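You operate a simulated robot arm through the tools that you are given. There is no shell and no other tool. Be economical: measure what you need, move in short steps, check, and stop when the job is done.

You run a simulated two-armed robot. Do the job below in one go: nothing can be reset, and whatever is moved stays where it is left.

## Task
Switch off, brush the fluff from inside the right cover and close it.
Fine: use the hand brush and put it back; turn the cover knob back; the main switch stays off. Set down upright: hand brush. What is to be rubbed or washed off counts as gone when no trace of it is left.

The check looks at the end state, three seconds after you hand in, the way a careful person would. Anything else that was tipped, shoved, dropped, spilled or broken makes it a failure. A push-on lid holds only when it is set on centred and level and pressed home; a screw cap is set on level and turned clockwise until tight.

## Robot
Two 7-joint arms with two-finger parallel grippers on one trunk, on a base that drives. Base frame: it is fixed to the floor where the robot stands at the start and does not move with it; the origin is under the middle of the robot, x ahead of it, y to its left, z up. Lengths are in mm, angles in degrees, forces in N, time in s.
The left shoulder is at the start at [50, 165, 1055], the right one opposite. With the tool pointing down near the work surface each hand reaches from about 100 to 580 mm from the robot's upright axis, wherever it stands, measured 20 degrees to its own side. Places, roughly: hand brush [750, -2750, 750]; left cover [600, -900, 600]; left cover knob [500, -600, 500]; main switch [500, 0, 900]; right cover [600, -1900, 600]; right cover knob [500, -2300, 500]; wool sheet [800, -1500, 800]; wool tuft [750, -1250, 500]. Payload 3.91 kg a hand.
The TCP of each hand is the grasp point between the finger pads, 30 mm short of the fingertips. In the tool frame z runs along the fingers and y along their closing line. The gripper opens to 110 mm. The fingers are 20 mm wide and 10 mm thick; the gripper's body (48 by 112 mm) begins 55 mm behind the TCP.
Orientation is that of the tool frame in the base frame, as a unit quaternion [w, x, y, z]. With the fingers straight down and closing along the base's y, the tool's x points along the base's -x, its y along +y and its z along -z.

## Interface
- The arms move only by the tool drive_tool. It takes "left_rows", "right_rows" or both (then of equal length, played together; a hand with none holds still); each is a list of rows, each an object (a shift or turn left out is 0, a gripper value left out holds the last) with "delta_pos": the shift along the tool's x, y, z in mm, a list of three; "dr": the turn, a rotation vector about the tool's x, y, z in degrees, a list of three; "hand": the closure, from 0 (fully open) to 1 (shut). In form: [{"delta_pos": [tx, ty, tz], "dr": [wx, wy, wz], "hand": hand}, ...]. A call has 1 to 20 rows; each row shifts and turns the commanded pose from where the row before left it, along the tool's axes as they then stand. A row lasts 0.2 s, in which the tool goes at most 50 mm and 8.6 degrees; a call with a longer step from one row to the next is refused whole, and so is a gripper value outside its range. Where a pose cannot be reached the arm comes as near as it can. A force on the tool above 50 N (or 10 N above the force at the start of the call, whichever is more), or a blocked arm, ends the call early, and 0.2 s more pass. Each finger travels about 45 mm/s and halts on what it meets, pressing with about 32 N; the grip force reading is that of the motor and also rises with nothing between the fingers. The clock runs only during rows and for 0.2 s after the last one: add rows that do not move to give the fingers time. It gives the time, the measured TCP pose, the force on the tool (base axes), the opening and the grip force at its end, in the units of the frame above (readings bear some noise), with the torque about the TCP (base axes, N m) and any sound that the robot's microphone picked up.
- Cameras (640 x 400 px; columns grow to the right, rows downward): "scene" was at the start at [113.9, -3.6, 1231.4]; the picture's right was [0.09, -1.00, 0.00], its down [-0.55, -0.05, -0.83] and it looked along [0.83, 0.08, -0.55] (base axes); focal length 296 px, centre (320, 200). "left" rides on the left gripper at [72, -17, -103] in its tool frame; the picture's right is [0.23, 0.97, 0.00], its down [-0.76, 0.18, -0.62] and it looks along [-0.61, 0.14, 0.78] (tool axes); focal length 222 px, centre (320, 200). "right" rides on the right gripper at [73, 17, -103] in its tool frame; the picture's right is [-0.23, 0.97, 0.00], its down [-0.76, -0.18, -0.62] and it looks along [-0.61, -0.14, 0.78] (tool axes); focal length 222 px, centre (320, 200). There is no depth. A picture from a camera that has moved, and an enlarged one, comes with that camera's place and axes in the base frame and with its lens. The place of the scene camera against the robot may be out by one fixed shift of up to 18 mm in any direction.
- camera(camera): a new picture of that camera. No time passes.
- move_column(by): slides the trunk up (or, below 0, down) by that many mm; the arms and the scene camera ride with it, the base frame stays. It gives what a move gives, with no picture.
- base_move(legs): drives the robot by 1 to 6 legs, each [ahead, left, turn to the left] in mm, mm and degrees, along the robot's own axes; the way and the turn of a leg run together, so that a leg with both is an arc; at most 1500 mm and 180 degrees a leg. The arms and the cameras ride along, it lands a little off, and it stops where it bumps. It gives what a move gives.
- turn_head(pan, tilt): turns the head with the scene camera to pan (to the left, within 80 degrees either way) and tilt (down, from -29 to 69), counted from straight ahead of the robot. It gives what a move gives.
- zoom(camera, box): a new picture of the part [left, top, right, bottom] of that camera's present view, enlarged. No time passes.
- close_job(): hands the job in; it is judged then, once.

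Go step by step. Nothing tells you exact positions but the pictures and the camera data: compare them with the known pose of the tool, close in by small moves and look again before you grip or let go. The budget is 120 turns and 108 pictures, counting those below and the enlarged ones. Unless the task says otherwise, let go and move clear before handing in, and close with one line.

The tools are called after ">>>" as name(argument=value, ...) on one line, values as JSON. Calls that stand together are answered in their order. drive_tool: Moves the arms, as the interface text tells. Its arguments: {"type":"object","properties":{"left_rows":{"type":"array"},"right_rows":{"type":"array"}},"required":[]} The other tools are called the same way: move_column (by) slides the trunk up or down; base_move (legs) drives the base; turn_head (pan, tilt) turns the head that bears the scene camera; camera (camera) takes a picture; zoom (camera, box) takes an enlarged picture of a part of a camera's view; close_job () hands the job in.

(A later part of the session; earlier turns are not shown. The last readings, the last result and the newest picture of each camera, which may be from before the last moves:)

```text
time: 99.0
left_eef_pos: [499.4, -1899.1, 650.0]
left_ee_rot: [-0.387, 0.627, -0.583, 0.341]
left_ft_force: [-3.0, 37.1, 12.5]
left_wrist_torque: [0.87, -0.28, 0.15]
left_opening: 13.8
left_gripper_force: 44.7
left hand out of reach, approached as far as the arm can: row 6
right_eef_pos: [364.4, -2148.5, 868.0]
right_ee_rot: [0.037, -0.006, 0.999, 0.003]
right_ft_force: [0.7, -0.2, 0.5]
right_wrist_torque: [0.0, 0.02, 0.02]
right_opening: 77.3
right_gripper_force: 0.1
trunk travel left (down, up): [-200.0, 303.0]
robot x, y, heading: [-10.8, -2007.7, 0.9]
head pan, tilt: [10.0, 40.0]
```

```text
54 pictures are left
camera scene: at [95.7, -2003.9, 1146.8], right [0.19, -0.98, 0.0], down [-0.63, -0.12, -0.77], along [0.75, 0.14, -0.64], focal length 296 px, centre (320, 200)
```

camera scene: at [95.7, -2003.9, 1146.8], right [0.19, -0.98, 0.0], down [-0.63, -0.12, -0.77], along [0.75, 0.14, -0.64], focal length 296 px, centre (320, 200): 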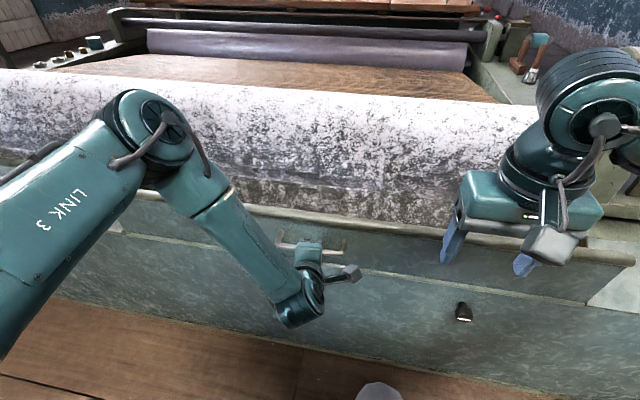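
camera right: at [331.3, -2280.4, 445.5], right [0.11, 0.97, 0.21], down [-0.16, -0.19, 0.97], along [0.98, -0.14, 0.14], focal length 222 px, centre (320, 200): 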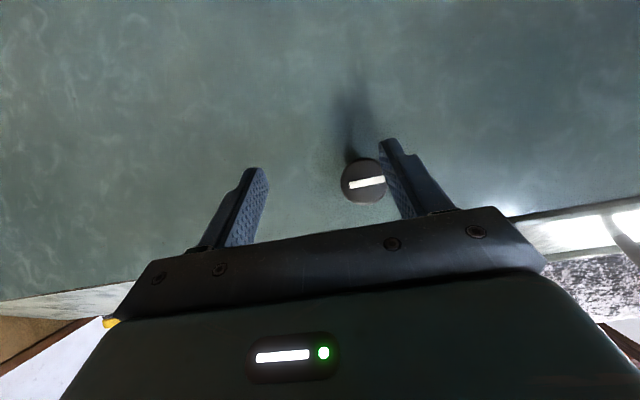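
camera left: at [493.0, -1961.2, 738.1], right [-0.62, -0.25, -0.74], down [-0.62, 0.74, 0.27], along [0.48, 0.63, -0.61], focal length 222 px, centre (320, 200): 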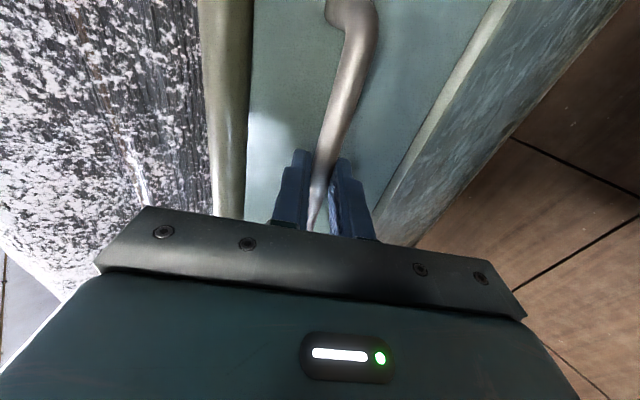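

The cover is past upright (about 68°). I use the base and trunk to keep following the arc outward and down.

>>> base_move(legs=[[-12, 0, 0]])

>>> move_column(by=-15)

>>> base_move(legs=[[-12, 0, 0]])

>>> move_column(by=-18)

>>> camera(camera="scene")

```text
time: 99.8
left_eef_pos: [485.3, -1900.8, 641.7]
left_ee_rot: [-0.382, 0.629, -0.588, 0.336]
left_ft_force: [5.3, 26.6, -19.0]
left_wrist_torque: [0.77, 0.43, 0.08]
left_opening: 13.6
left_gripper_force: 45.1
right_eef_pos: [355.2, -2148.4, 867.4]
right_ee_rot: [0.036, -0.007, 0.999, 0.003]
right_ft_force: [-0.7, 0.3, -0.3]
right_wrist_torque: [0.01, -0.04, -0.01]
right_opening: 77.0
right_gripper_force: 0.1
trunk travel left (down, up): [-200.0, 303.0]
robot x, y, heading: [-26.9, -2013.6, 1.2]
head pan, tilt: [10.0, 40.0]
```

```text
time: 100.4
left_eef_pos: [481.3, -1902.4, 631.3]
left_ee_rot: [-0.384, 0.627, -0.588, 0.337]
left_ft_force: [-30.5, 4.9, 29.0]
left_wrist_torque: [0.39, -0.23, -0.12]
left_opening: 13.7
left_gripper_force: 45.1
right_eef_pos: [351.8, -2149.6, 853.5]
right_ee_rot: [0.039, -0.007, 0.999, 0.003]
right_ft_force: [0.5, -0.5, -0.1]
right_wrist_torque: [0.04, 0.0, -0.03]
right_opening: 76.9
right_gripper_force: 0.0
trunk travel left (down, up): [-185.0, 318.0]
robot x, y, heading: [-24.0, -2015.2, 0.7]
head pan, tilt: [10.0, 40.0]
```

```text
time: 101.2
left_eef_pos: [473.6, -1903.5, 624.6]
left_ee_rot: [-0.38, 0.628, -0.591, 0.334]
left_ft_force: [19.1, -10.8, -32.2]
left_wrist_torque: [0.2, 0.3, -0.24]
left_opening: 13.7
left_gripper_force: 44.7
right_eef_pos: [343.0, -2149.9, 851.6]
right_ee_rot: [0.035, -0.006, 0.999, 0.003]
right_ft_force: [0.0, 0.0, 0.7]
right_wrist_torque: [0.0, -0.04, 0.02]
right_opening: 76.8
right_gripper_force: 0.0
trunk travel left (down, up): [-185.0, 318.0]
robot x, y, heading: [-38.3, -2011.7, 0.7]
head pan, tilt: [10.0, 40.0]
```

```text
time: 101.8
left_eef_pos: [469.4, -1902.0, 608.5]
left_ee_rot: [-0.378, 0.628, -0.593, 0.334]
left_ft_force: [-35.4, 3.4, 13.3]
left_wrist_torque: [0.25, 0.1, -0.05]
left_opening: 13.8
left_gripper_force: 45.6
right_eef_pos: [340.3, -2150.3, 835.4]
right_ee_rot: [0.038, -0.006, 0.999, 0.004]
right_ft_force: [1.0, 0.2, 0.7]
right_wrist_torque: [0.0, 0.01, 0.03]
right_opening: 76.9
right_gripper_force: 0.0
trunk travel left (down, up): [-167.0, 336.0]
robot x, y, heading: [-36.0, -2008.5, 1.0]
head pan, tilt: [10.0, 40.0]
```

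```text
53 pictures are left
camera scene: at [70.5, -2006.2, 1113.8], right [0.19, -0.98, 0.0], down [-0.63, -0.12, -0.77], along [0.75, 0.14, -0.64], focal length 296 px, centre (320, 200)
```

scene: 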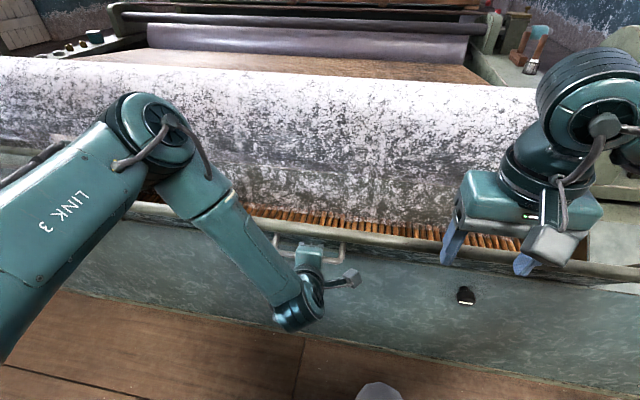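

The inside with its slats comes into view. I continue down the arc.

>>> move_column(by=-18)

>>> base_move(legs=[[-8, 0, 0]])

>>> move_column(by=-18)

>>> camera(camera="scene")

>>> camera(camera="left")

```text
time: 102.2
left_eef_pos: [466.4, -1903.7, 599.2]
left_ee_rot: [-0.375, 0.629, -0.594, 0.332]
left_ft_force: [-21.7, 0.3, -3.9]
left_wrist_torque: [0.4, 0.31, 0.43]
left_opening: 13.7
left_gripper_force: 45.2
right_eef_pos: [340.4, -2149.2, 827.1]
right_ee_rot: [0.037, -0.006, 0.999, 0.004]
right_ft_force: [-1.0, -0.7, -0.2]
right_wrist_torque: [0.02, -0.02, 0.0]
right_opening: 76.8
right_gripper_force: 0.1
trunk travel left (down, up): [-160.0, 343.0]
robot x, y, heading: [-38.0, -2010.5, 0.9]
head pan, tilt: [10.0, 40.0]
stopped: the force on the tool passed its limit (the readings are from after the stop); the commanded pose is now the measured one
```

```text
time: 103.0
left_eef_pos: [466.4, -1904.0, 601.5]
left_ee_rot: [-0.379, 0.627, -0.592, 0.335]
left_ft_force: [29.1, -5.2, -29.2]
left_wrist_torque: [0.32, 0.07, -0.44]
left_opening: 14.1
left_gripper_force: 45.5
right_eef_pos: [335.8, -2149.8, 824.9]
right_ee_rot: [0.035, -0.005, 0.999, 0.004]
right_ft_force: [-0.5, 0.1, 0.3]
right_wrist_torque: [0.01, 0.0, 0.01]
right_opening: 77.0
right_gripper_force: 0.0
trunk travel left (down, up): [-160.0, 343.0]
robot x, y, heading: [-41.0, -2010.3, 0.7]
head pan, tilt: [10.0, 40.0]
```

```text
time: 103.6
left_eef_pos: [457.5, -1903.5, 582.3]
left_ee_rot: [-0.377, 0.628, -0.595, 0.331]
left_ft_force: [-45.1, 6.2, 2.3]
left_wrist_torque: [0.12, 0.24, 0.21]
left_opening: 13.9
left_gripper_force: 44.4
right_eef_pos: [332.5, -2149.8, 810.0]
right_ee_rot: [0.037, -0.006, 0.999, 0.003]
right_ft_force: [-1.2, 0.5, -0.1]
right_wrist_torque: [-0.01, -0.01, -0.03]
right_opening: 76.9
right_gripper_force: 0.1
trunk travel left (down, up): [-142.0, 361.0]
robot x, y, heading: [-43.9, -2011.4, 1.0]
head pan, tilt: [10.0, 40.0]
```

```text
52 pictures are left
camera scene: at [62.9, -2006.0, 1088.9], right [0.19, -0.98, 0.0], down [-0.63, -0.12, -0.77], along [0.75, 0.14, -0.64], focal length 296 px, centre (320, 200)
```

scene: 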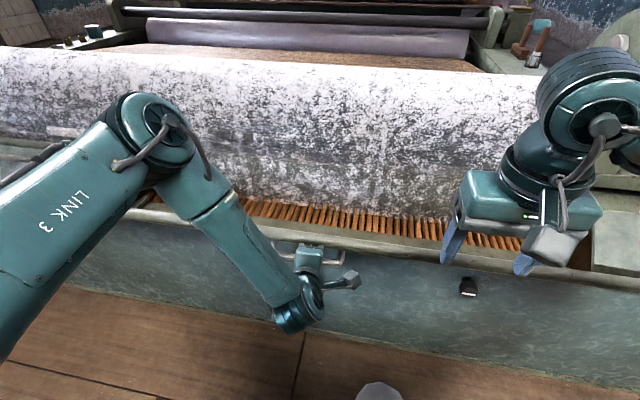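

```text
51 pictures are left
camera left: at [381.1, -1983.5, 646.8], right [-0.47, -0.23, -0.85], down [-0.68, 0.71, 0.18], along [0.56, 0.66, -0.49], focal length 222 px, centre (320, 200)
```

left: 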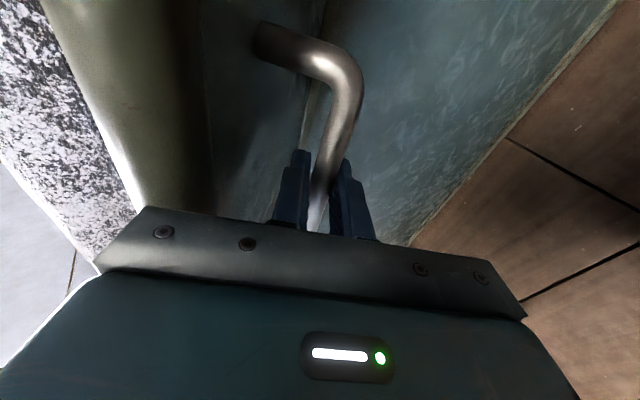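

The cover is open to about 114° and now leans outward. I loosen the fingers so the bar just rests on the lower one, and see whether it stays.

>>> drive_tool(left_rows=[{"hand": 0.75}, {}, {}, {}])

>>> camera(camera="left")

```text
time: 104.6
left_eef_pos: [464.2, -1903.8, 585.3]
left_ee_rot: [-0.382, 0.626, -0.59, 0.337]
left_ft_force: [-10.9, -1.0, -2.3]
left_wrist_torque: [-0.21, -0.59, -0.34]
left_opening: 31.2
left_gripper_force: 3.6
right_eef_pos: [333.5, -2150.2, 809.4]
right_ee_rot: [0.037, -0.006, 0.999, 0.004]
right_ft_force: [0.3, 0.1, -0.2]
right_wrist_torque: [-0.03, 0.02, 0.0]
right_opening: 77.1
right_gripper_force: 0.0
trunk travel left (down, up): [-142.0, 361.0]
robot x, y, heading: [-41.1, -2010.8, 0.6]
head pan, tilt: [10.0, 40.0]
```

```text
50 pictures are left
camera left: at [387.6, -1984.2, 649.3], right [-0.45, -0.24, -0.86], down [-0.69, 0.71, 0.17], along [0.57, 0.67, -0.48], focal length 222 px, centre (320, 200)
```

left: 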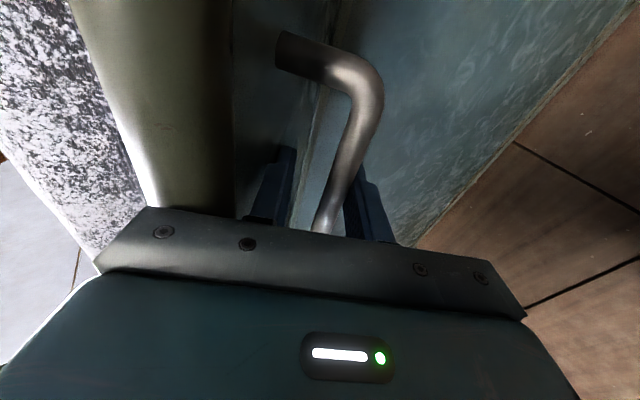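

>>> move_column(by=-25)

>>> camera(camera="left")

```text
time: 105.0
left_eef_pos: [461.8, -1904.1, 581.0]
left_ee_rot: [-0.382, 0.624, -0.59, 0.341]
left_ft_force: [-26.4, 6.7, 10.8]
left_wrist_torque: [-0.72, -1.63, -0.91]
left_opening: 27.7
left_gripper_force: 0.2
right_eef_pos: [331.5, -2149.7, 803.5]
right_ee_rot: [0.037, -0.007, 0.999, 0.004]
right_ft_force: [0.5, -1.0, 0.4]
right_wrist_torque: [-0.01, -0.03, 0.02]
right_opening: 77.0
right_gripper_force: 0.1
trunk travel left (down, up): [-135.0, 368.0]
robot x, y, heading: [-44.7, -2012.5, 0.8]
head pan, tilt: [10.0, 40.0]
stopped: the force on the tool passed its limit (the readings are from after the stop); the commanded pose is now the measured one
```

```text
49 pictures are left
camera left: at [383.0, -1984.1, 644.2], right [-0.45, -0.24, -0.86], down [-0.69, 0.71, 0.16], along [0.57, 0.66, -0.48], focal length 222 px, centre (320, 200)
```

left: 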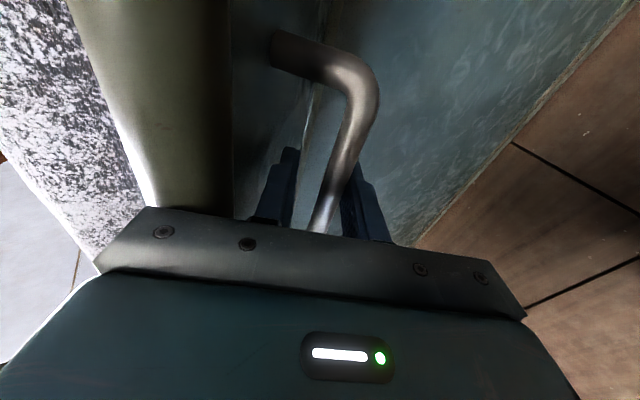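

It seems to be at its stop and stays. I withdraw the hand along its fingers.

>>> drive_tool(left_rows=[{"delta_pos": [0, -2, 0]}, {"delta_pos": [0, 0, -12]}, {"delta_pos": [0, 0, -12]}, {"delta_pos": [0, 2, -12]}, {"delta_pos": [0, 2, -12]}, {"delta_pos": [0, 5, -15]}, {"delta_pos": [0, 5, -15]}, {}])

>>> camera(camera="scene")

```text
time: 106.8
left_eef_pos: [390.7, -1909.9, 605.9]
left_ee_rot: [-0.383, 0.625, -0.59, 0.339]
left_ft_force: [4.3, -1.1, -15.1]
left_wrist_torque: [0.12, 0.56, -0.01]
left_opening: 21.5
left_gripper_force: 0.0
right_eef_pos: [335.3, -2150.2, 801.4]
right_ee_rot: [0.035, -0.006, 0.999, 0.004]
right_ft_force: [0.0, 0.4, 0.5]
right_wrist_torque: [0.02, 0.03, -0.05]
right_opening: 76.9
right_gripper_force: 0.1
trunk travel left (down, up): [-135.0, 368.0]
robot x, y, heading: [-42.2, -2010.0, 0.9]
head pan, tilt: [10.0, 40.0]
```

```text
48 pictures are left
camera scene: at [66.1, -2006.1, 1080.9], right [0.19, -0.98, 0.0], down [-0.63, -0.12, -0.77], along [0.75, 0.14, -0.64], focal length 296 px, centre (320, 200)
```

scene: 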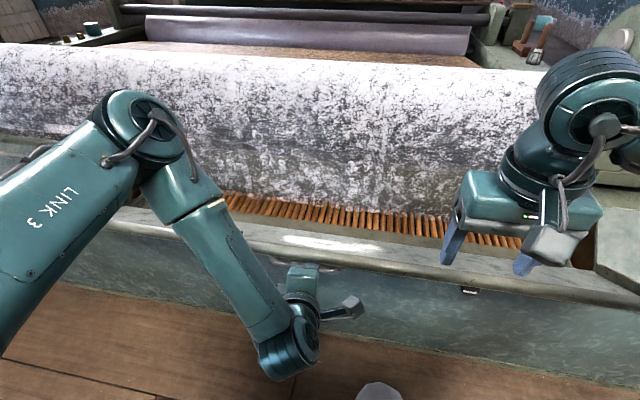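

The cover has followed further down and touches the hand. I lower a little more, then back off.

>>> move_column(by=-30)

>>> base_move(legs=[[-60, 0, 0]])

>>> camera(camera="scene")

```text
time: 107.5
left_eef_pos: [388.5, -1908.3, 575.7]
left_ee_rot: [-0.382, 0.625, -0.591, 0.339]
left_ft_force: [-22.4, -0.9, -6.3]
left_wrist_torque: [0.07, -0.03, -0.11]
left_opening: 19.3
left_gripper_force: 0.0
right_eef_pos: [333.9, -2149.8, 772.8]
right_ee_rot: [0.037, -0.006, 0.999, 0.004]
right_ft_force: [-0.2, -0.7, -0.5]
right_wrist_torque: [0.03, 0.03, 0.01]
right_opening: 77.0
right_gripper_force: 0.2
trunk travel left (down, up): [-105.0, 398.0]
robot x, y, heading: [-43.6, -2012.3, 0.6]
head pan, tilt: [10.0, 40.0]
```

```text
time: 108.5
left_eef_pos: [329.2, -1910.4, 577.3]
left_ee_rot: [-0.384, 0.625, -0.589, 0.34]
left_ft_force: [0.0, 0.7, -0.4]
left_wrist_torque: [0.0, -0.01, -0.01]
left_opening: 27.5
left_gripper_force: 0.0
right_eef_pos: [272.5, -2150.1, 772.5]
right_ee_rot: [0.037, -0.007, 0.999, 0.003]
right_ft_force: [-1.0, 0.5, -1.0]
right_wrist_torque: [0.0, -0.03, 0.0]
right_opening: 77.4
right_gripper_force: 0.1
trunk travel left (down, up): [-105.0, 398.0]
robot x, y, heading: [-107.0, -2014.1, 0.9]
head pan, tilt: [10.0, 40.0]
```

```text
47 pictures are left
camera scene: at [3.5, -2007.1, 1051.1], right [0.19, -0.98, 0.0], down [-0.63, -0.12, -0.77], along [0.75, 0.14, -0.64], focal length 296 px, centre (320, 200)
```

scene: 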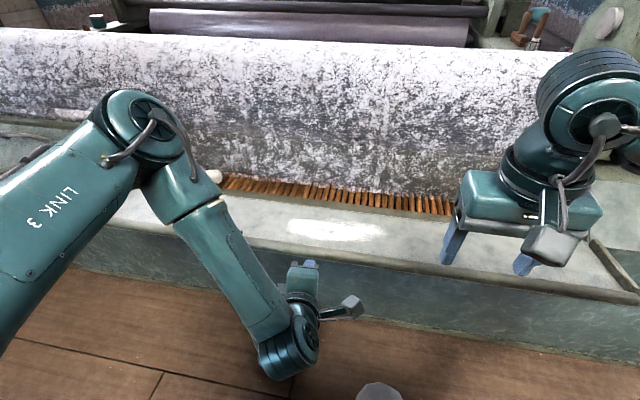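

The cover now lies open by itself, and a white fluff patch is on its inner face. I raise the trunk, pull the left arm up, and take a clear look.

>>> move_column(by=250)

>>> drive_tool(left_rows=[{"dr": [-8, 0, 0], "hand": 0}, {"dr": [-8, 0, 0]}, {"dr": [-8, 0, 0]}, {"dr": [-8, 0, 0]}, {"dr": [-8, 0, 0]}, {"dr": [-8, 0, 0]}, {"dr": [-8, 0, 0], "delta_pos": [-20, 0, -30]}, {"delta_pos": [-40, 0, -30]}, {"delta_pos": [-40, 0, -30]}, {"delta_pos": [-40, 0, -30]}, {"delta_pos": [-30, 0, -30]}])

>>> turn_head(pan=5, tilt=48)

>>> camera(camera="scene")

```text
time: 111.1
left_eef_pos: [329.8, -1911.2, 828.3]
left_ee_rot: [-0.383, 0.625, -0.589, 0.34]
left_ft_force: [0.1, 0.7, 0.0]
left_wrist_torque: [-0.02, -0.02, 0.01]
left_opening: 27.4
left_gripper_force: 0.1
right_eef_pos: [272.8, -2150.7, 1022.4]
right_ee_rot: [0.036, -0.006, 0.999, 0.004]
right_ft_force: [-0.3, 0.7, -0.4]
right_wrist_torque: [-0.02, -0.01, 0.0]
right_opening: 77.2
right_gripper_force: 0.1
trunk travel left (down, up): [-355.0, 148.0]
robot x, y, heading: [-103.7, -2008.9, 0.7]
head pan, tilt: [10.0, 40.0]
```

```text
time: 113.5
left_eef_pos: [300.8, -1746.5, 979.6]
left_ee_rot: [-0.046, 0.732, -0.68, 0.023]
left_ft_force: [0.0, 0.0, 0.8]
left_wrist_torque: [0.02, 0.02, -0.02]
left_opening: 110.3
left_gripper_force: 0.0
right_eef_pos: [272.7, -2151.1, 1022.3]
right_ee_rot: [0.036, -0.006, 0.999, 0.004]
right_ft_force: [-0.7, 0.3, -0.7]
right_wrist_torque: [0.0, 0.01, 0.0]
right_opening: 76.8
right_gripper_force: 0.0
trunk travel left (down, up): [-355.0, 148.0]
robot x, y, heading: [-104.9, -2010.9, 1.0]
head pan, tilt: [10.0, 40.0]
```

```text
time: 114.2
left_eef_pos: [301.4, -1747.2, 979.2]
left_ee_rot: [-0.044, 0.732, -0.679, 0.023]
left_ft_force: [-0.5, 0.0, 0.5]
left_wrist_torque: [0.01, 0.02, -0.01]
left_opening: 110.0
left_gripper_force: 0.0
right_eef_pos: [272.5, -2151.6, 1022.2]
right_ee_rot: [0.037, -0.007, 0.999, 0.004]
right_ft_force: [-0.4, 0.7, 0.4]
right_wrist_torque: [-0.01, -0.01, 0.02]
right_opening: 76.9
right_gripper_force: 0.1
trunk travel left (down, up): [-355.0, 148.0]
robot x, y, heading: [-108.6, -2012.5, 0.6]
head pan, tilt: [5.0, 48.0]
```

```text
46 pictures are left
camera scene: at [-1.7, -2015.0, 1289.7], right [0.1, -0.99, 0.0], down [-0.74, -0.08, -0.67], along [0.67, 0.07, -0.74], focal length 296 px, centre (320, 200)
```

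scene: 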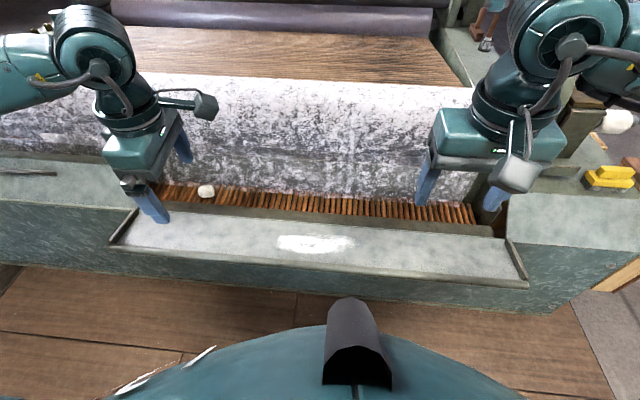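

>>> zoom(camera="scene", box=[220, 200, 412, 320])

```text
3.33 times, centred on (316, 260) of scene
camera zoom: at [-1.7, -2015.0, 1289.7], right [0.1, -0.99, 0.0], down [-0.74, -0.08, -0.67], along [0.67, 0.07, -0.74], focal length 987 px, centre (333, 0)
```

zoom: 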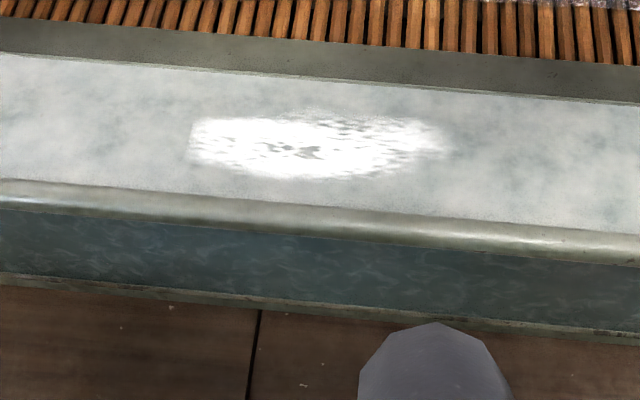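

A single white fluff patch lies on the cover's inner face, roughly x 444–511, y -1843…-2065. Next I drive right to fetch the brush, near [755, -2830, 650].

>>> base_move(legs=[[0, -700, -1]])

>>> turn_head(pan=-12, tilt=40)

>>> camera(camera="scene")

```text
time: 118.1
left_eef_pos: [308.5, -2455.9, 980.7]
left_ee_rot: [-0.044, 0.726, -0.686, 0.024]
left_ft_force: [-0.4, -1.0, -0.3]
left_wrist_torque: [-0.02, 0.02, -0.02]
left_opening: 110.2
left_gripper_force: 0.0
right_eef_pos: [275.0, -2860.4, 1022.6]
right_ee_rot: [0.036, 0.002, 0.999, 0.003]
right_ft_force: [0.9, 0.6, -0.1]
right_wrist_torque: [-0.02, 0.0, 0.02]
right_opening: 76.7
right_gripper_force: 0.1
trunk travel left (down, up): [-355.0, 148.0]
robot x, y, heading: [-105.3, -2711.4, -0.2]
head pan, tilt: [5.0, 48.0]
```

```text
time: 118.9
left_eef_pos: [308.9, -2457.2, 979.1]
left_ee_rot: [-0.044, 0.726, -0.685, 0.023]
left_ft_force: [0.2, -0.1, -0.1]
left_wrist_torque: [0.0, 0.01, 0.02]
left_opening: 109.9
left_gripper_force: 0.0
right_eef_pos: [274.4, -2860.3, 1021.1]
right_ee_rot: [0.037, 0.003, 0.999, 0.003]
right_ft_force: [0.9, -0.5, 0.2]
right_wrist_torque: [0.02, 0.0, 0.03]
right_opening: 76.9
right_gripper_force: 0.1
trunk travel left (down, up): [-355.0, 148.0]
robot x, y, heading: [-100.3, -2714.8, -0.3]
head pan, tilt: [-12.0, 40.0]
```

```text
44 pictures are left
camera scene: at [7.1, -2744.6, 1301.0], right [-0.21, -0.98, 0.0], down [-0.63, 0.13, -0.77], along [0.75, -0.16, -0.64], focal length 296 px, centre (320, 200)
```

scene: 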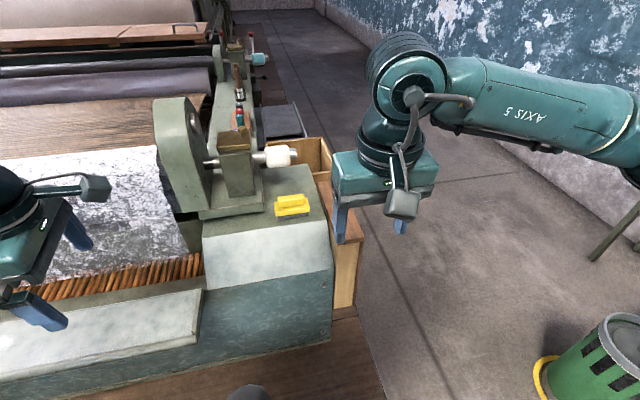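

The brush is near [755, -2812, 655]. I shift right a bit more and drive up to the ledge.

>>> base_move(legs=[[0, -110, 0.3], [240, 0, 0]])

>>> drive_tool(right_rows=[{"dr": [0, 4.2, 8], "hand": 0}, {"dr": [0, 0, 8.2]}, {"dr": [0, 0, 8.2]}, {"dr": [0, 0, 8.2]}, {"dr": [0, 0, 8.2]}, {"dr": [0, 0, 8.2]}, {"dr": [0, 0, 8.2]}, {"dr": [0, 0, 8.2]}, {"dr": [0, 0, 8.2]}, {"dr": [0, 0, 8.2]}, {"dr": [0, 0, 8.2]}])

>>> camera(camera="right")

>>> camera(camera="scene")

```text
time: 121.5
left_eef_pos: [556.4, -2565.2, 979.5]
left_ee_rot: [-0.044, 0.728, -0.684, 0.023]
left_ft_force: [0.1, -0.2, 0.5]
left_wrist_torque: [0.01, 0.01, -0.02]
left_opening: 109.9
left_gripper_force: 0.1
right_eef_pos: [523.0, -2969.6, 1021.4]
right_ee_rot: [0.036, 0.0, 0.999, 0.004]
right_ft_force: [-0.3, 0.6, -0.9]
right_wrist_torque: [0.0, 0.04, -0.01]
right_opening: 76.9
right_gripper_force: 0.1
trunk travel left (down, up): [-355.0, 148.0]
robot x, y, heading: [149.0, -2828.2, -0.0]
head pan, tilt: [-12.0, 40.0]
```

```text
refused: row 1 steps farther than a row can; nothing moved
```

```text
43 pictures are left
camera right: at [443.6, -2953.1, 1119.2], right [0.23, 0.97, 0.02], down [0.71, -0.18, 0.68], along [0.66, -0.14, -0.74], focal length 222 px, centre (320, 200)
```

right: 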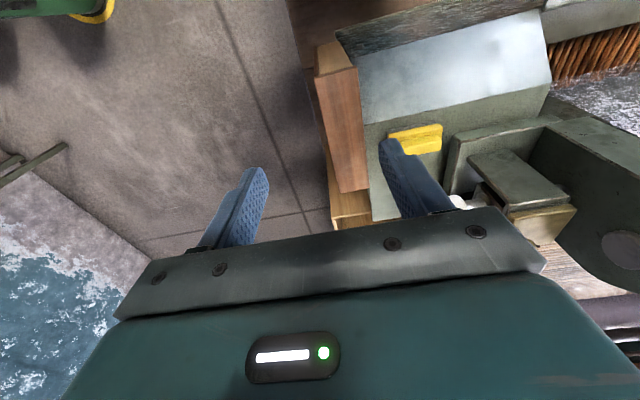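

```text
42 pictures are left
camera scene: at [255.5, -2854.6, 1301.0], right [-0.21, -0.98, 0.0], down [-0.63, 0.13, -0.77], along [0.75, -0.16, -0.64], focal length 296 px, centre (320, 200)
```

scene: 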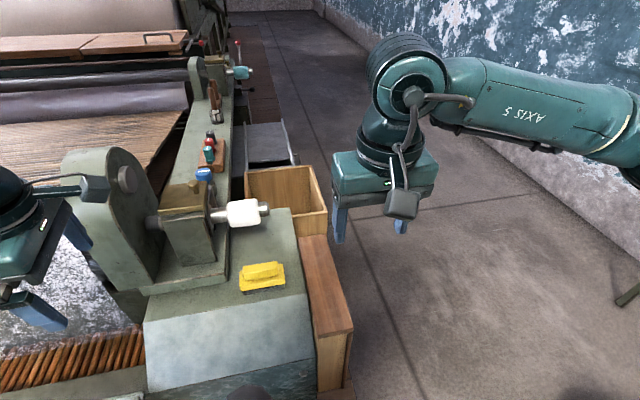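

I turn the hand so the fingers close along x, with its camera away from the roll stand, and look again.

>>> drive_tool(right_rows=[{"dr": [0, 4.2, 0], "hand": 0}, {"dr": [0, 0, -8.2]}, {"dr": [0, 0, -8.2]}, {"dr": [0, 0, -8.2]}, {"dr": [0, 0, -8.2]}, {"dr": [0, 0, -8.2]}, {"dr": [0, 0, -8.2]}, {"dr": [0, 0, -8.2]}, {"dr": [0, 0, -8.2]}, {"dr": [0, 0, -8.2]}, {"dr": [0, 0, -8.2]}, {"dr": [0, 0, -8]}, {"delta_pos": [-40, -20, 20]}, {"delta_pos": [-40, -20, 20]}, {"delta_pos": [-40, -30, 20]}, {"delta_pos": [-35, -30, 20]}, {"delta_pos": [0, -45, 20]}, {"delta_pos": [0, -45, 20]}, {}])

>>> camera(camera="right")

```text
refused: row 15 steps farther than a row can; nothing moved
```

```text
41 pictures are left
camera right: at [443.6, -2953.1, 1119.2], right [0.23, 0.97, 0.02], down [0.71, -0.18, 0.68], along [0.66, -0.14, -0.74], focal length 222 px, centre (320, 200)
```

right: 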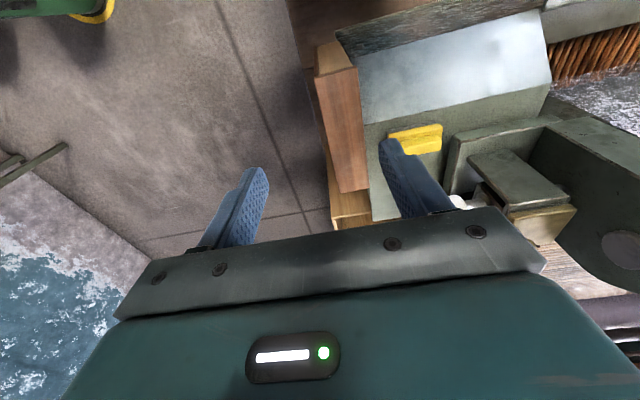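

>>> drive_tool(right_rows=[{"dr": [0, 4.2, 0], "hand": 0}, {"dr": [0, 0, -8.2]}, {"dr": [0, 0, -8.2]}, {"dr": [0, 0, -8.2]}, {"dr": [0, 0, -8.2]}, {"dr": [0, 0, -8.2]}, {"dr": [0, 0, -8.2]}, {"dr": [0, 0, -8.2]}, {"dr": [0, 0, -8.2]}, {"dr": [0, 0, -8.2]}, {"dr": [0, 0, -8.2]}, {"dr": [0, 0, -8]}, {"delta_pos": [-30, -28, 20]}, {"delta_pos": [-30, -28, 20]}, {"delta_pos": [-30, -28, 20]}, {"delta_pos": [-30, -28, 20]}, {"delta_pos": [-25, -28, 20]}, {"delta_pos": [-20, -27, 20]}, {}])

>>> camera(camera="right")

```text
time: 125.5
left_eef_pos: [556.6, -2565.5, 978.7]
left_ee_rot: [-0.044, 0.728, -0.684, 0.024]
left_ft_force: [-0.5, 0.5, -0.2]
left_wrist_torque: [-0.01, 0.02, 0.0]
left_opening: 109.9
left_gripper_force: 0.1
right_eef_pos: [522.5, -2931.6, 1021.9]
right_ee_rot: [0.003, -0.608, 0.794, 0.002]
right_ft_force: [0.4, -0.4, -0.8]
right_wrist_torque: [-0.01, -0.01, 0.0]
right_opening: 109.8
right_gripper_force: 0.0
right hand out of reach, approached as far as the arm can: row 10, 11, 12, 13, 14, 15, 16, 17, 18
trunk travel left (down, up): [-355.0, 148.0]
robot x, y, heading: [144.2, -2826.1, -0.0]
head pan, tilt: [-12.0, 40.0]
```

```text
40 pictures are left
camera right: at [488.3, -2996.8, 1124.7], right [-0.88, 0.47, 0.0], down [0.37, 0.69, 0.63], along [0.3, 0.55, -0.78], focal length 222 px, centre (320, 200)
```

right: 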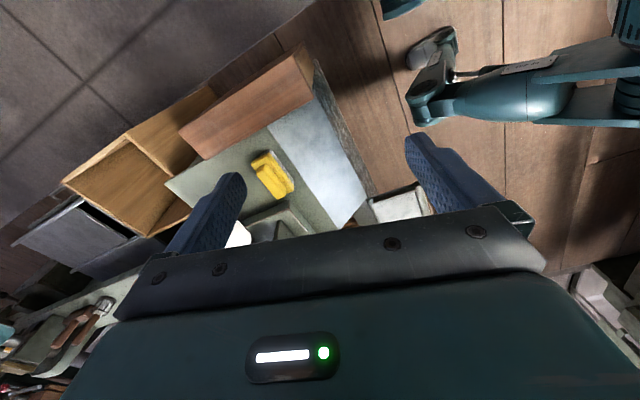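

Roll that way hits a joint limit, and a spool overhangs behind the brush. Better: grip the brush handle by its two ends (closing along y) with the hand tilted ~20° toward me. I undo the roll and go to hover.

>>> drive_tool(right_rows=[{"dr": [0, 0, 8.4]}, {"dr": [0, 0, 8.4]}, {"dr": [0, 0, 8.4]}, {"dr": [0, 0, 8.4]}, {"dr": [0, 0, 8.4]}, {"dr": [0, 0, 8.4]}, {"dr": [0, 0, 8.4]}, {"dr": [0, 0, 8.4]}, {"dr": [0, 0, 7.8]}, {"dr": [0, -7, 0]}, {"dr": [0, -7, 0]}, {"dr": [0, -6, 0]}, {}])

>>> camera(camera="right")

```text
time: 128.3
left_eef_pos: [556.3, -2566.3, 979.4]
left_ee_rot: [-0.045, 0.728, -0.684, 0.023]
left_ft_force: [-0.4, -1.1, -0.1]
left_wrist_torque: [0.04, 0.0, -0.01]
left_opening: 109.8
left_gripper_force: 0.1
right_eef_pos: [522.6, -2931.9, 1018.7]
right_ee_rot: [0.175, 0.002, 0.985, 0.003]
right_ft_force: [-0.7, 0.0, -0.1]
right_wrist_torque: [0.02, -0.01, -0.03]
right_opening: 109.9
right_gripper_force: 0.0
trunk travel left (down, up): [-355.0, 148.0]
robot x, y, heading: [147.4, -2821.5, -0.2]
head pan, tilt: [-12.0, 40.0]
```

```text
39 pictures are left
camera right: at [419.6, -2916.0, 1090.6], right [0.22, 0.97, 0.08], down [0.5, -0.18, 0.85], along [0.84, -0.14, -0.53], focal length 222 px, centre (320, 200)
```

right: 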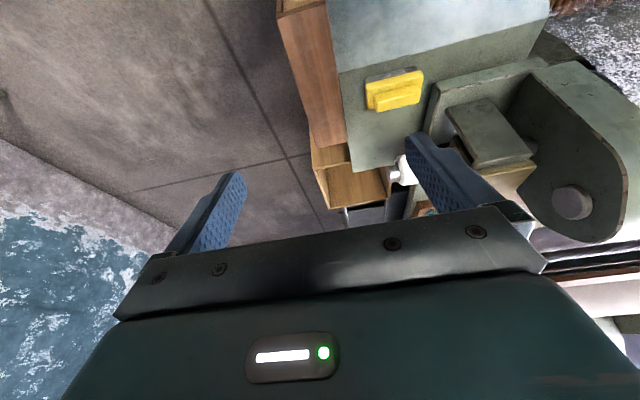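

>>> drive_tool(right_rows=[{"delta_pos": [-9, 22.8, 36]}, {"delta_pos": [-9, 22.8, 36]}, {"delta_pos": [-9, 22.8, 36]}, {"delta_pos": [-9, 22.8, 36]}, {"delta_pos": [-9, 22.8, 36]}, {"delta_pos": [-9, 22.8, 36]}, {}, {}])

>>> camera(camera="right")

>>> zoom(camera="scene", box=[150, 180, 342, 300])

```text
time: 130.1
left_eef_pos: [556.3, -2565.1, 980.1]
left_ee_rot: [-0.044, 0.728, -0.684, 0.024]
left_ft_force: [0.8, -0.5, -1.0]
left_wrist_torque: [-0.03, 0.02, 0.0]
left_opening: 109.9
left_gripper_force: 0.1
right_eef_pos: [645.2, -2793.0, 836.4]
right_ee_rot: [0.174, 0.002, 0.985, 0.002]
right_ft_force: [-0.9, 0.5, 0.1]
right_wrist_torque: [0.01, 0.01, 0.01]
right_opening: 109.9
right_gripper_force: 0.1
trunk travel left (down, up): [-355.0, 148.0]
robot x, y, heading: [146.2, -2826.2, 0.2]
head pan, tilt: [-12.0, 40.0]
```

```text
38 pictures are left
camera right: at [542.5, -2776.5, 908.7], right [0.21, 0.97, 0.08], down [0.5, -0.18, 0.85], along [0.84, -0.14, -0.53], focal length 222 px, centre (320, 200)
```

right: 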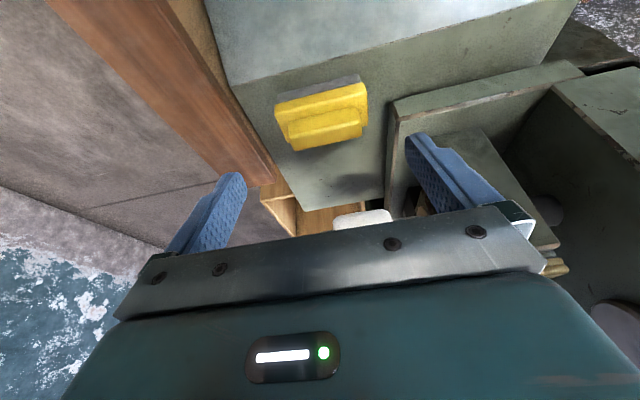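

```text
3.33 times, centred on (246, 240) of scene
camera zoom: at [254.9, -2854.6, 1301.1], right [-0.21, -0.98, 0.0], down [-0.63, 0.13, -0.77], along [0.75, -0.16, -0.64], focal length 987 px, centre (567, 67)
```

zoom: 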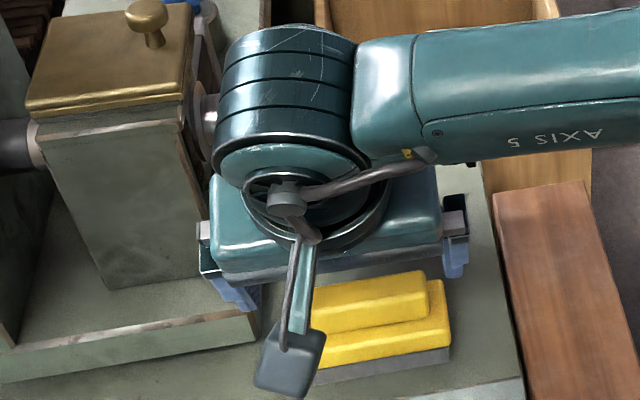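

The handle top is at about [725, -2791, 692]. I tilt the hand a little more to clear the spool and move to 80 mm short of it.

>>> drive_tool(right_rows=[{"dr": [0, -8, 0]}, {"dr": [0, -3, 0]}, {"delta_pos": [5, 0.5, 30]}, {"delta_pos": [5, 0.5, 30]}, {"delta_pos": [3, 0.5, 32]}, {}, {}])

>>> camera(camera="right")

```text
time: 131.7
left_eef_pos: [555.5, -2566.5, 980.2]
left_ee_rot: [-0.045, 0.727, -0.684, 0.024]
left_ft_force: [-0.1, -0.1, -0.9]
left_wrist_torque: [0.01, 0.0, -0.01]
left_opening: 110.3
left_gripper_force: 0.2
right_eef_pos: [685.4, -2792.9, 748.4]
right_ee_rot: [0.268, 0.001, 0.964, 0.002]
right_ft_force: [-0.3, 0.9, -1.1]
right_wrist_torque: [-0.01, -0.01, 0.02]
right_opening: 109.9
right_gripper_force: 0.1
trunk travel left (down, up): [-355.0, 148.0]
robot x, y, heading: [149.3, -2825.0, 0.1]
head pan, tilt: [-12.0, 40.0]
```

```text
36 pictures are left
camera right: at [569.8, -2776.8, 799.9], right [0.2, 0.97, 0.12], down [0.33, -0.18, 0.93], along [0.92, -0.14, -0.36], focal length 222 px, centre (320, 200)
```

right: 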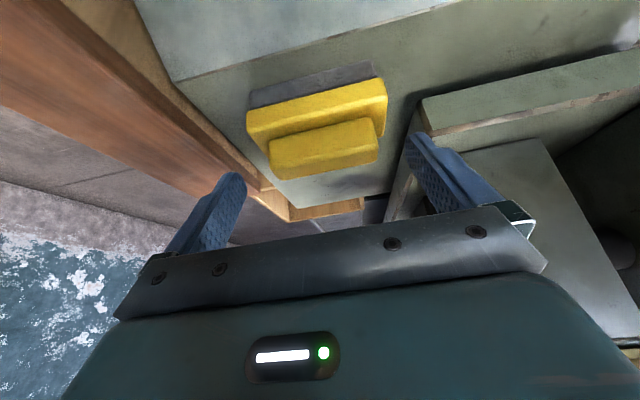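

Aligned: the handle ends sit between the fingers. I advance ~42 mm, keeping the fingertips above the brush body, and close.

>>> drive_tool(right_rows=[{"delta_pos": [-1, 1, 15]}, {"delta_pos": [-1, 0, 15]}, {"delta_pos": [-1, 0, 6]}, {"delta_pos": [0, 0, 6]}, {}])

>>> camera(camera="right")

```text
time: 132.9
left_eef_pos: [555.6, -2566.4, 979.1]
left_ee_rot: [-0.045, 0.727, -0.685, 0.023]
left_ft_force: [0.3, 0.1, -0.3]
left_wrist_torque: [0.01, 0.02, 0.01]
left_opening: 109.8
left_gripper_force: 0.1
right_eef_pos: [708.2, -2793.5, 713.7]
right_ee_rot: [0.267, 0.001, 0.964, 0.003]
right_ft_force: [-0.2, 0.1, 0.4]
right_wrist_torque: [-0.01, -0.03, -0.01]
right_opening: 110.1
right_gripper_force: 0.0
trunk travel left (down, up): [-355.0, 148.0]
robot x, y, heading: [145.7, -2827.0, 0.2]
head pan, tilt: [-12.0, 40.0]
```

```text
35 pictures are left
camera right: at [593.6, -2776.6, 765.5], right [0.2, 0.97, 0.12], down [0.33, -0.18, 0.93], along [0.92, -0.14, -0.36], focal length 222 px, centre (320, 200)
```

right: 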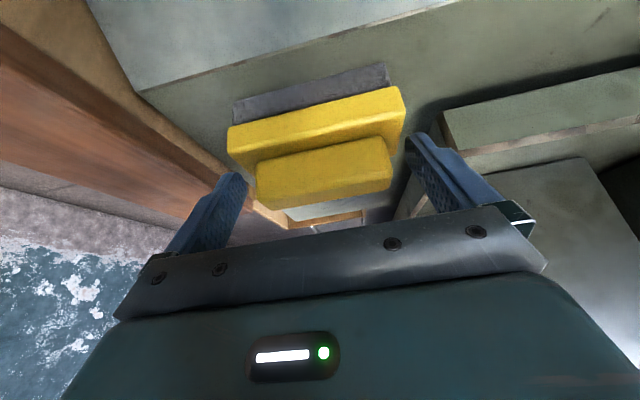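

The handle lies between the fingertips. I close on it and lift slightly to check.

>>> drive_tool(right_rows=[{"hand": 1.0}, {}, {}, {}, {}])

>>> camera(camera="right")

```text
time: 134.1
left_eef_pos: [555.4, -2565.5, 979.0]
left_ee_rot: [-0.044, 0.728, -0.684, 0.024]
left_ft_force: [0.3, 0.5, -0.5]
left_wrist_torque: [0.01, 0.0, -0.04]
left_opening: 110.1
left_gripper_force: 0.0
right_eef_pos: [708.2, -2793.2, 714.7]
right_ee_rot: [0.267, 0.002, 0.964, 0.002]
right_ft_force: [-0.2, -0.4, 0.5]
right_wrist_torque: [-0.02, 0.05, -0.01]
right_opening: 97.3
right_gripper_force: 31.9
trunk travel left (down, up): [-355.0, 148.0]
robot x, y, heading: [145.0, -2825.6, 0.2]
head pan, tilt: [-12.0, 40.0]
```

```text
34 pictures are left
camera right: at [593.5, -2776.5, 765.7], right [0.2, 0.97, 0.12], down [0.33, -0.18, 0.93], along [0.92, -0.14, -0.36], focal length 222 px, centre (320, 200)
```

right: 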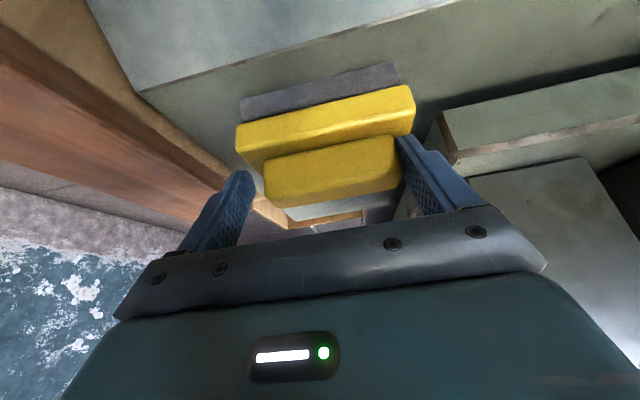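

>>> drive_tool(right_rows=[{"delta_pos": [-5, 0, -8.6]}, {"delta_pos": [-10, 0, -17]}, {"delta_pos": [-10, 0, -17]}, {}])

>>> camera(camera="right")

>>> zoom(camera="scene", box=[150, 180, 342, 300])

```text
time: 135.1
left_eef_pos: [555.9, -2565.7, 979.6]
left_ee_rot: [-0.044, 0.727, -0.685, 0.024]
left_ft_force: [-0.6, -0.1, 0.7]
left_wrist_torque: [0.02, 0.01, -0.03]
left_opening: 110.2
left_gripper_force: 0.0
right_eef_pos: [708.0, -2792.2, 763.9]
right_ee_rot: [0.267, 0.002, 0.964, 0.003]
right_ft_force: [-0.2, 0.2, -1.8]
right_wrist_torque: [0.01, 0.02, 0.0]
right_opening: 96.9
right_gripper_force: 32.3
trunk travel left (down, up): [-355.0, 148.0]
robot x, y, heading: [147.2, -2825.1, 0.0]
head pan, tilt: [-12.0, 40.0]
```

```text
33 pictures are left
camera right: at [593.4, -2775.0, 816.7], right [0.2, 0.97, 0.12], down [0.33, -0.18, 0.93], along [0.92, -0.14, -0.36], focal length 222 px, centre (320, 200)
```

right: 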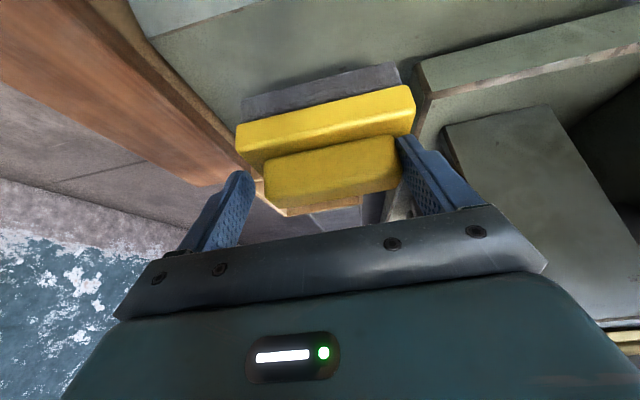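

```text
3.33 times, centred on (246, 240) of scene
camera zoom: at [255.1, -2854.6, 1301.0], right [-0.21, -0.98, 0.0], down [-0.63, 0.13, -0.77], along [0.75, -0.16, -0.64], focal length 987 px, centre (567, 67)
```

zoom: 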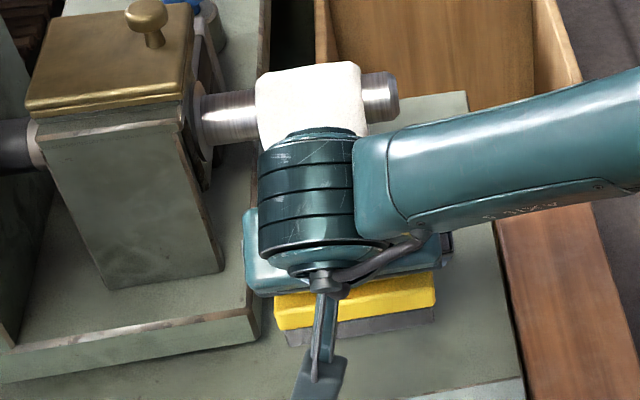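

The brush is held well. I back off and drive left so that the brush hangs over the fluff patch.

>>> base_move(legs=[[-253, 0, 0], [0, 838, 0]])

>>> turn_head(pan=0, tilt=48)

>>> camera(camera="scene")

>>> camera(camera="right")

```text
time: 141.0
left_eef_pos: [291.5, -1714.5, 980.6]
left_ee_rot: [-0.044, 0.734, -0.678, 0.023]
left_ft_force: [-0.6, -0.1, 0.9]
left_wrist_torque: [-0.01, -0.04, -0.04]
left_opening: 110.0
left_gripper_force: 0.1
right_eef_pos: [447.9, -1938.9, 765.0]
right_ee_rot: [0.268, -0.007, 0.963, 0.004]
right_ft_force: [-0.3, 0.4, -1.4]
right_wrist_torque: [-0.01, 0.06, -0.02]
right_opening: 84.9
right_gripper_force: 31.9
trunk travel left (down, up): [-355.0, 148.0]
robot x, y, heading: [-113.6, -1981.5, 1.0]
head pan, tilt: [-12.0, 40.0]
```

```text
time: 141.7
left_eef_pos: [292.3, -1714.9, 979.1]
left_ee_rot: [-0.045, 0.733, -0.678, 0.024]
left_ft_force: [0.1, -1.0, 0.6]
left_wrist_torque: [0.01, 0.05, -0.01]
left_opening: 109.9
left_gripper_force: 0.2
right_eef_pos: [447.5, -1939.0, 766.6]
right_ee_rot: [0.267, -0.006, 0.964, 0.005]
right_ft_force: [0.6, 0.0, -0.9]
right_wrist_torque: [0.03, 0.01, 0.0]
right_opening: 85.1
right_gripper_force: 32.3
trunk travel left (down, up): [-355.0, 148.0]
robot x, y, heading: [-109.3, -1985.0, 1.1]
head pan, tilt: [0.0, 48.0]
```

```text
31 pictures are left
camera scene: at [-8.9, -1991.2, 1289.6], right [0.02, -1.0, 0.0], down [-0.74, -0.01, -0.67], along [0.67, 0.01, -0.74], focal length 296 px, centre (320, 200)
```

scene: 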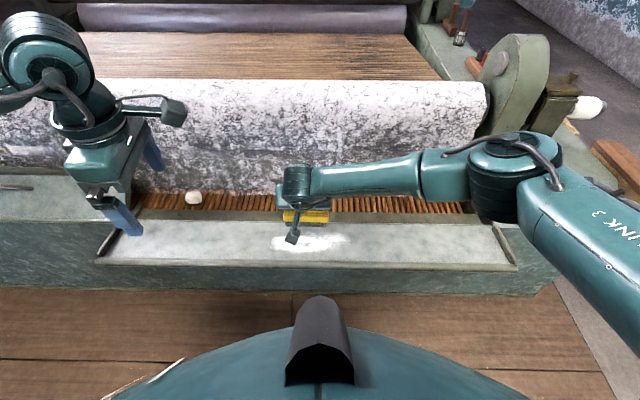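

```text
30 pictures are left
camera right: at [333.0, -1923.3, 816.5], right [0.18, 0.98, 0.12], down [0.33, -0.18, 0.93], along [0.93, -0.13, -0.36], focal length 222 px, centre (320, 200)
```

right: 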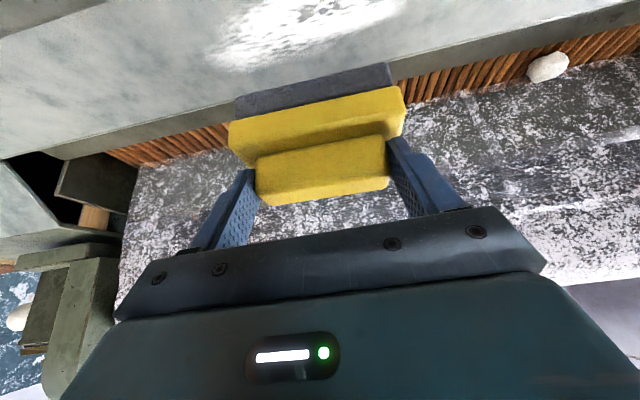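

The brush is over the patch. I lower it to just above the cover and check.

>>> drive_tool(right_rows=[{"delta_pos": [12, -4, 25]}, {"delta_pos": [12, -4, 25]}, {"delta_pos": [12, -4, 25]}, {"delta_pos": [10, -2, 14]}, {}])

>>> camera(camera="right")

>>> zoom(camera="scene", box=[220, 180, 412, 300])

```text
time: 142.9
left_eef_pos: [292.4, -1714.6, 978.8]
left_ee_rot: [-0.045, 0.733, -0.678, 0.024]
left_ft_force: [0.6, 0.3, 0.0]
left_wrist_torque: [0.01, 0.01, 0.0]
left_opening: 109.7
left_gripper_force: 0.1
right_eef_pos: [456.9, -1953.9, 666.1]
right_ee_rot: [0.269, -0.007, 0.963, 0.005]
right_ft_force: [0.8, -0.1, -1.3]
right_wrist_torque: [-0.03, 0.02, -0.01]
right_opening: 84.9
right_gripper_force: 31.9
trunk travel left (down, up): [-355.0, 148.0]
robot x, y, heading: [-112.0, -1981.0, 1.1]
head pan, tilt: [0.0, 48.0]
```

```text
29 pictures are left
camera right: at [341.1, -1938.6, 717.6], right [0.18, 0.98, 0.12], down [0.33, -0.18, 0.93], along [0.93, -0.12, -0.36], focal length 222 px, centre (320, 200)
```

right: 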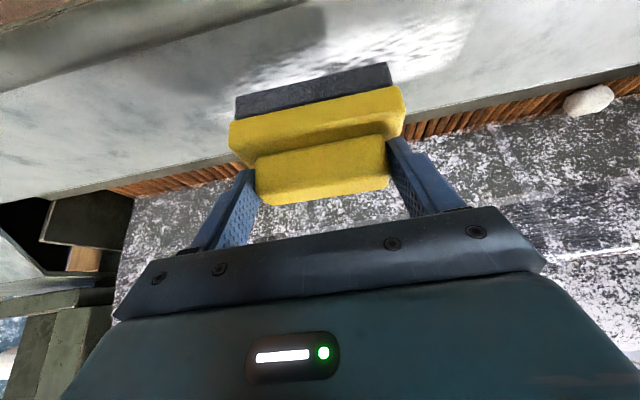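

```text
3.33 times, centred on (316, 240) of scene
camera zoom: at [-8.9, -1991.2, 1289.6], right [0.02, -1.0, 0.0], down [-0.74, -0.01, -0.67], along [0.67, 0.01, -0.74], focal length 987 px, centre (333, 67)
```

zoom: 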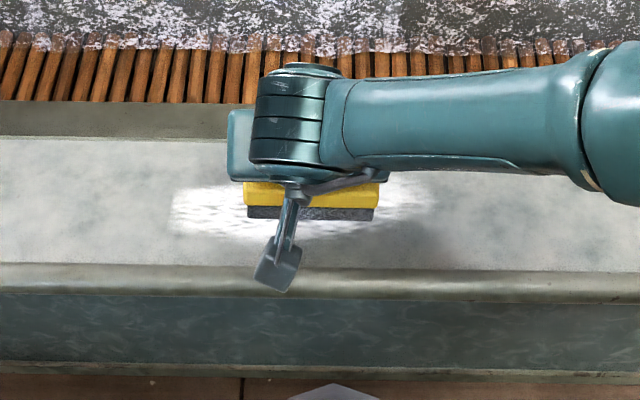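

>>> drive_tool(right_rows=[{"delta_pos": [2.6, 0, 4.3]}, {"delta_pos": [2.6, 0, 4.3]}, {"delta_pos": [2.6, 0, 4.3]}, {}])

>>> drive_tool(right_rows=[{"delta_pos": [2.1, 0, 3.4]}, {"delta_pos": [2.1, 0, 3.4]}, {}])

>>> zoom(camera="scene", box=[220, 180, 412, 300])

```text
time: 143.9
left_eef_pos: [292.1, -1715.6, 979.2]
left_ee_rot: [-0.045, 0.733, -0.678, 0.024]
left_ft_force: [0.8, -0.4, -0.1]
left_wrist_torque: [-0.01, 0.0, 0.0]
left_opening: 109.9
left_gripper_force: 0.1
right_eef_pos: [454.6, -1951.7, 651.3]
right_ee_rot: [0.268, -0.007, 0.963, 0.005]
right_ft_force: [0.5, 0.0, -0.8]
right_wrist_torque: [-0.02, 0.02, -0.02]
right_opening: 84.8
right_gripper_force: 32.3
trunk travel left (down, up): [-355.0, 148.0]
robot x, y, heading: [-111.9, -1981.5, 0.8]
head pan, tilt: [0.0, 48.0]
```

```text
time: 144.7
left_eef_pos: [292.4, -1715.3, 979.4]
left_ee_rot: [-0.045, 0.734, -0.677, 0.023]
left_ft_force: [0.1, -0.6, -0.1]
left_wrist_torque: [0.01, 0.02, 0.03]
left_opening: 110.3
left_gripper_force: 0.0
right_eef_pos: [455.7, -1951.0, 643.2]
right_ee_rot: [0.268, -0.006, 0.964, 0.005]
right_ft_force: [0.1, -0.6, -1.2]
right_wrist_torque: [0.01, 0.05, 0.01]
right_opening: 84.8
right_gripper_force: 32.1
trunk travel left (down, up): [-355.0, 148.0]
robot x, y, heading: [-114.5, -1982.6, 1.1]
head pan, tilt: [0.0, 48.0]
```

```text
3.33 times, centred on (316, 240) of scene
camera zoom: at [-8.9, -1991.2, 1289.6], right [0.02, -1.0, 0.0], down [-0.74, -0.01, -0.67], along [0.67, 0.01, -0.74], focal length 987 px, centre (333, 67)
```

zoom: 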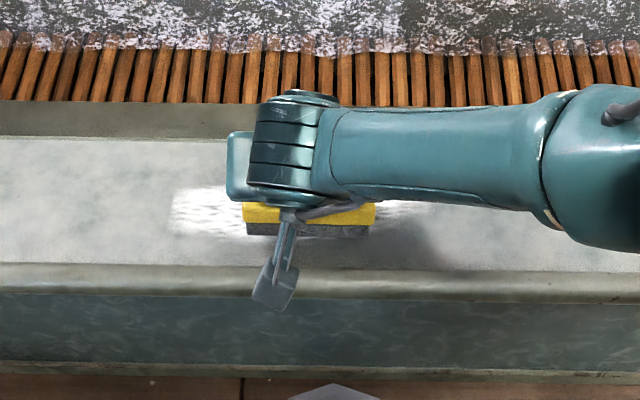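

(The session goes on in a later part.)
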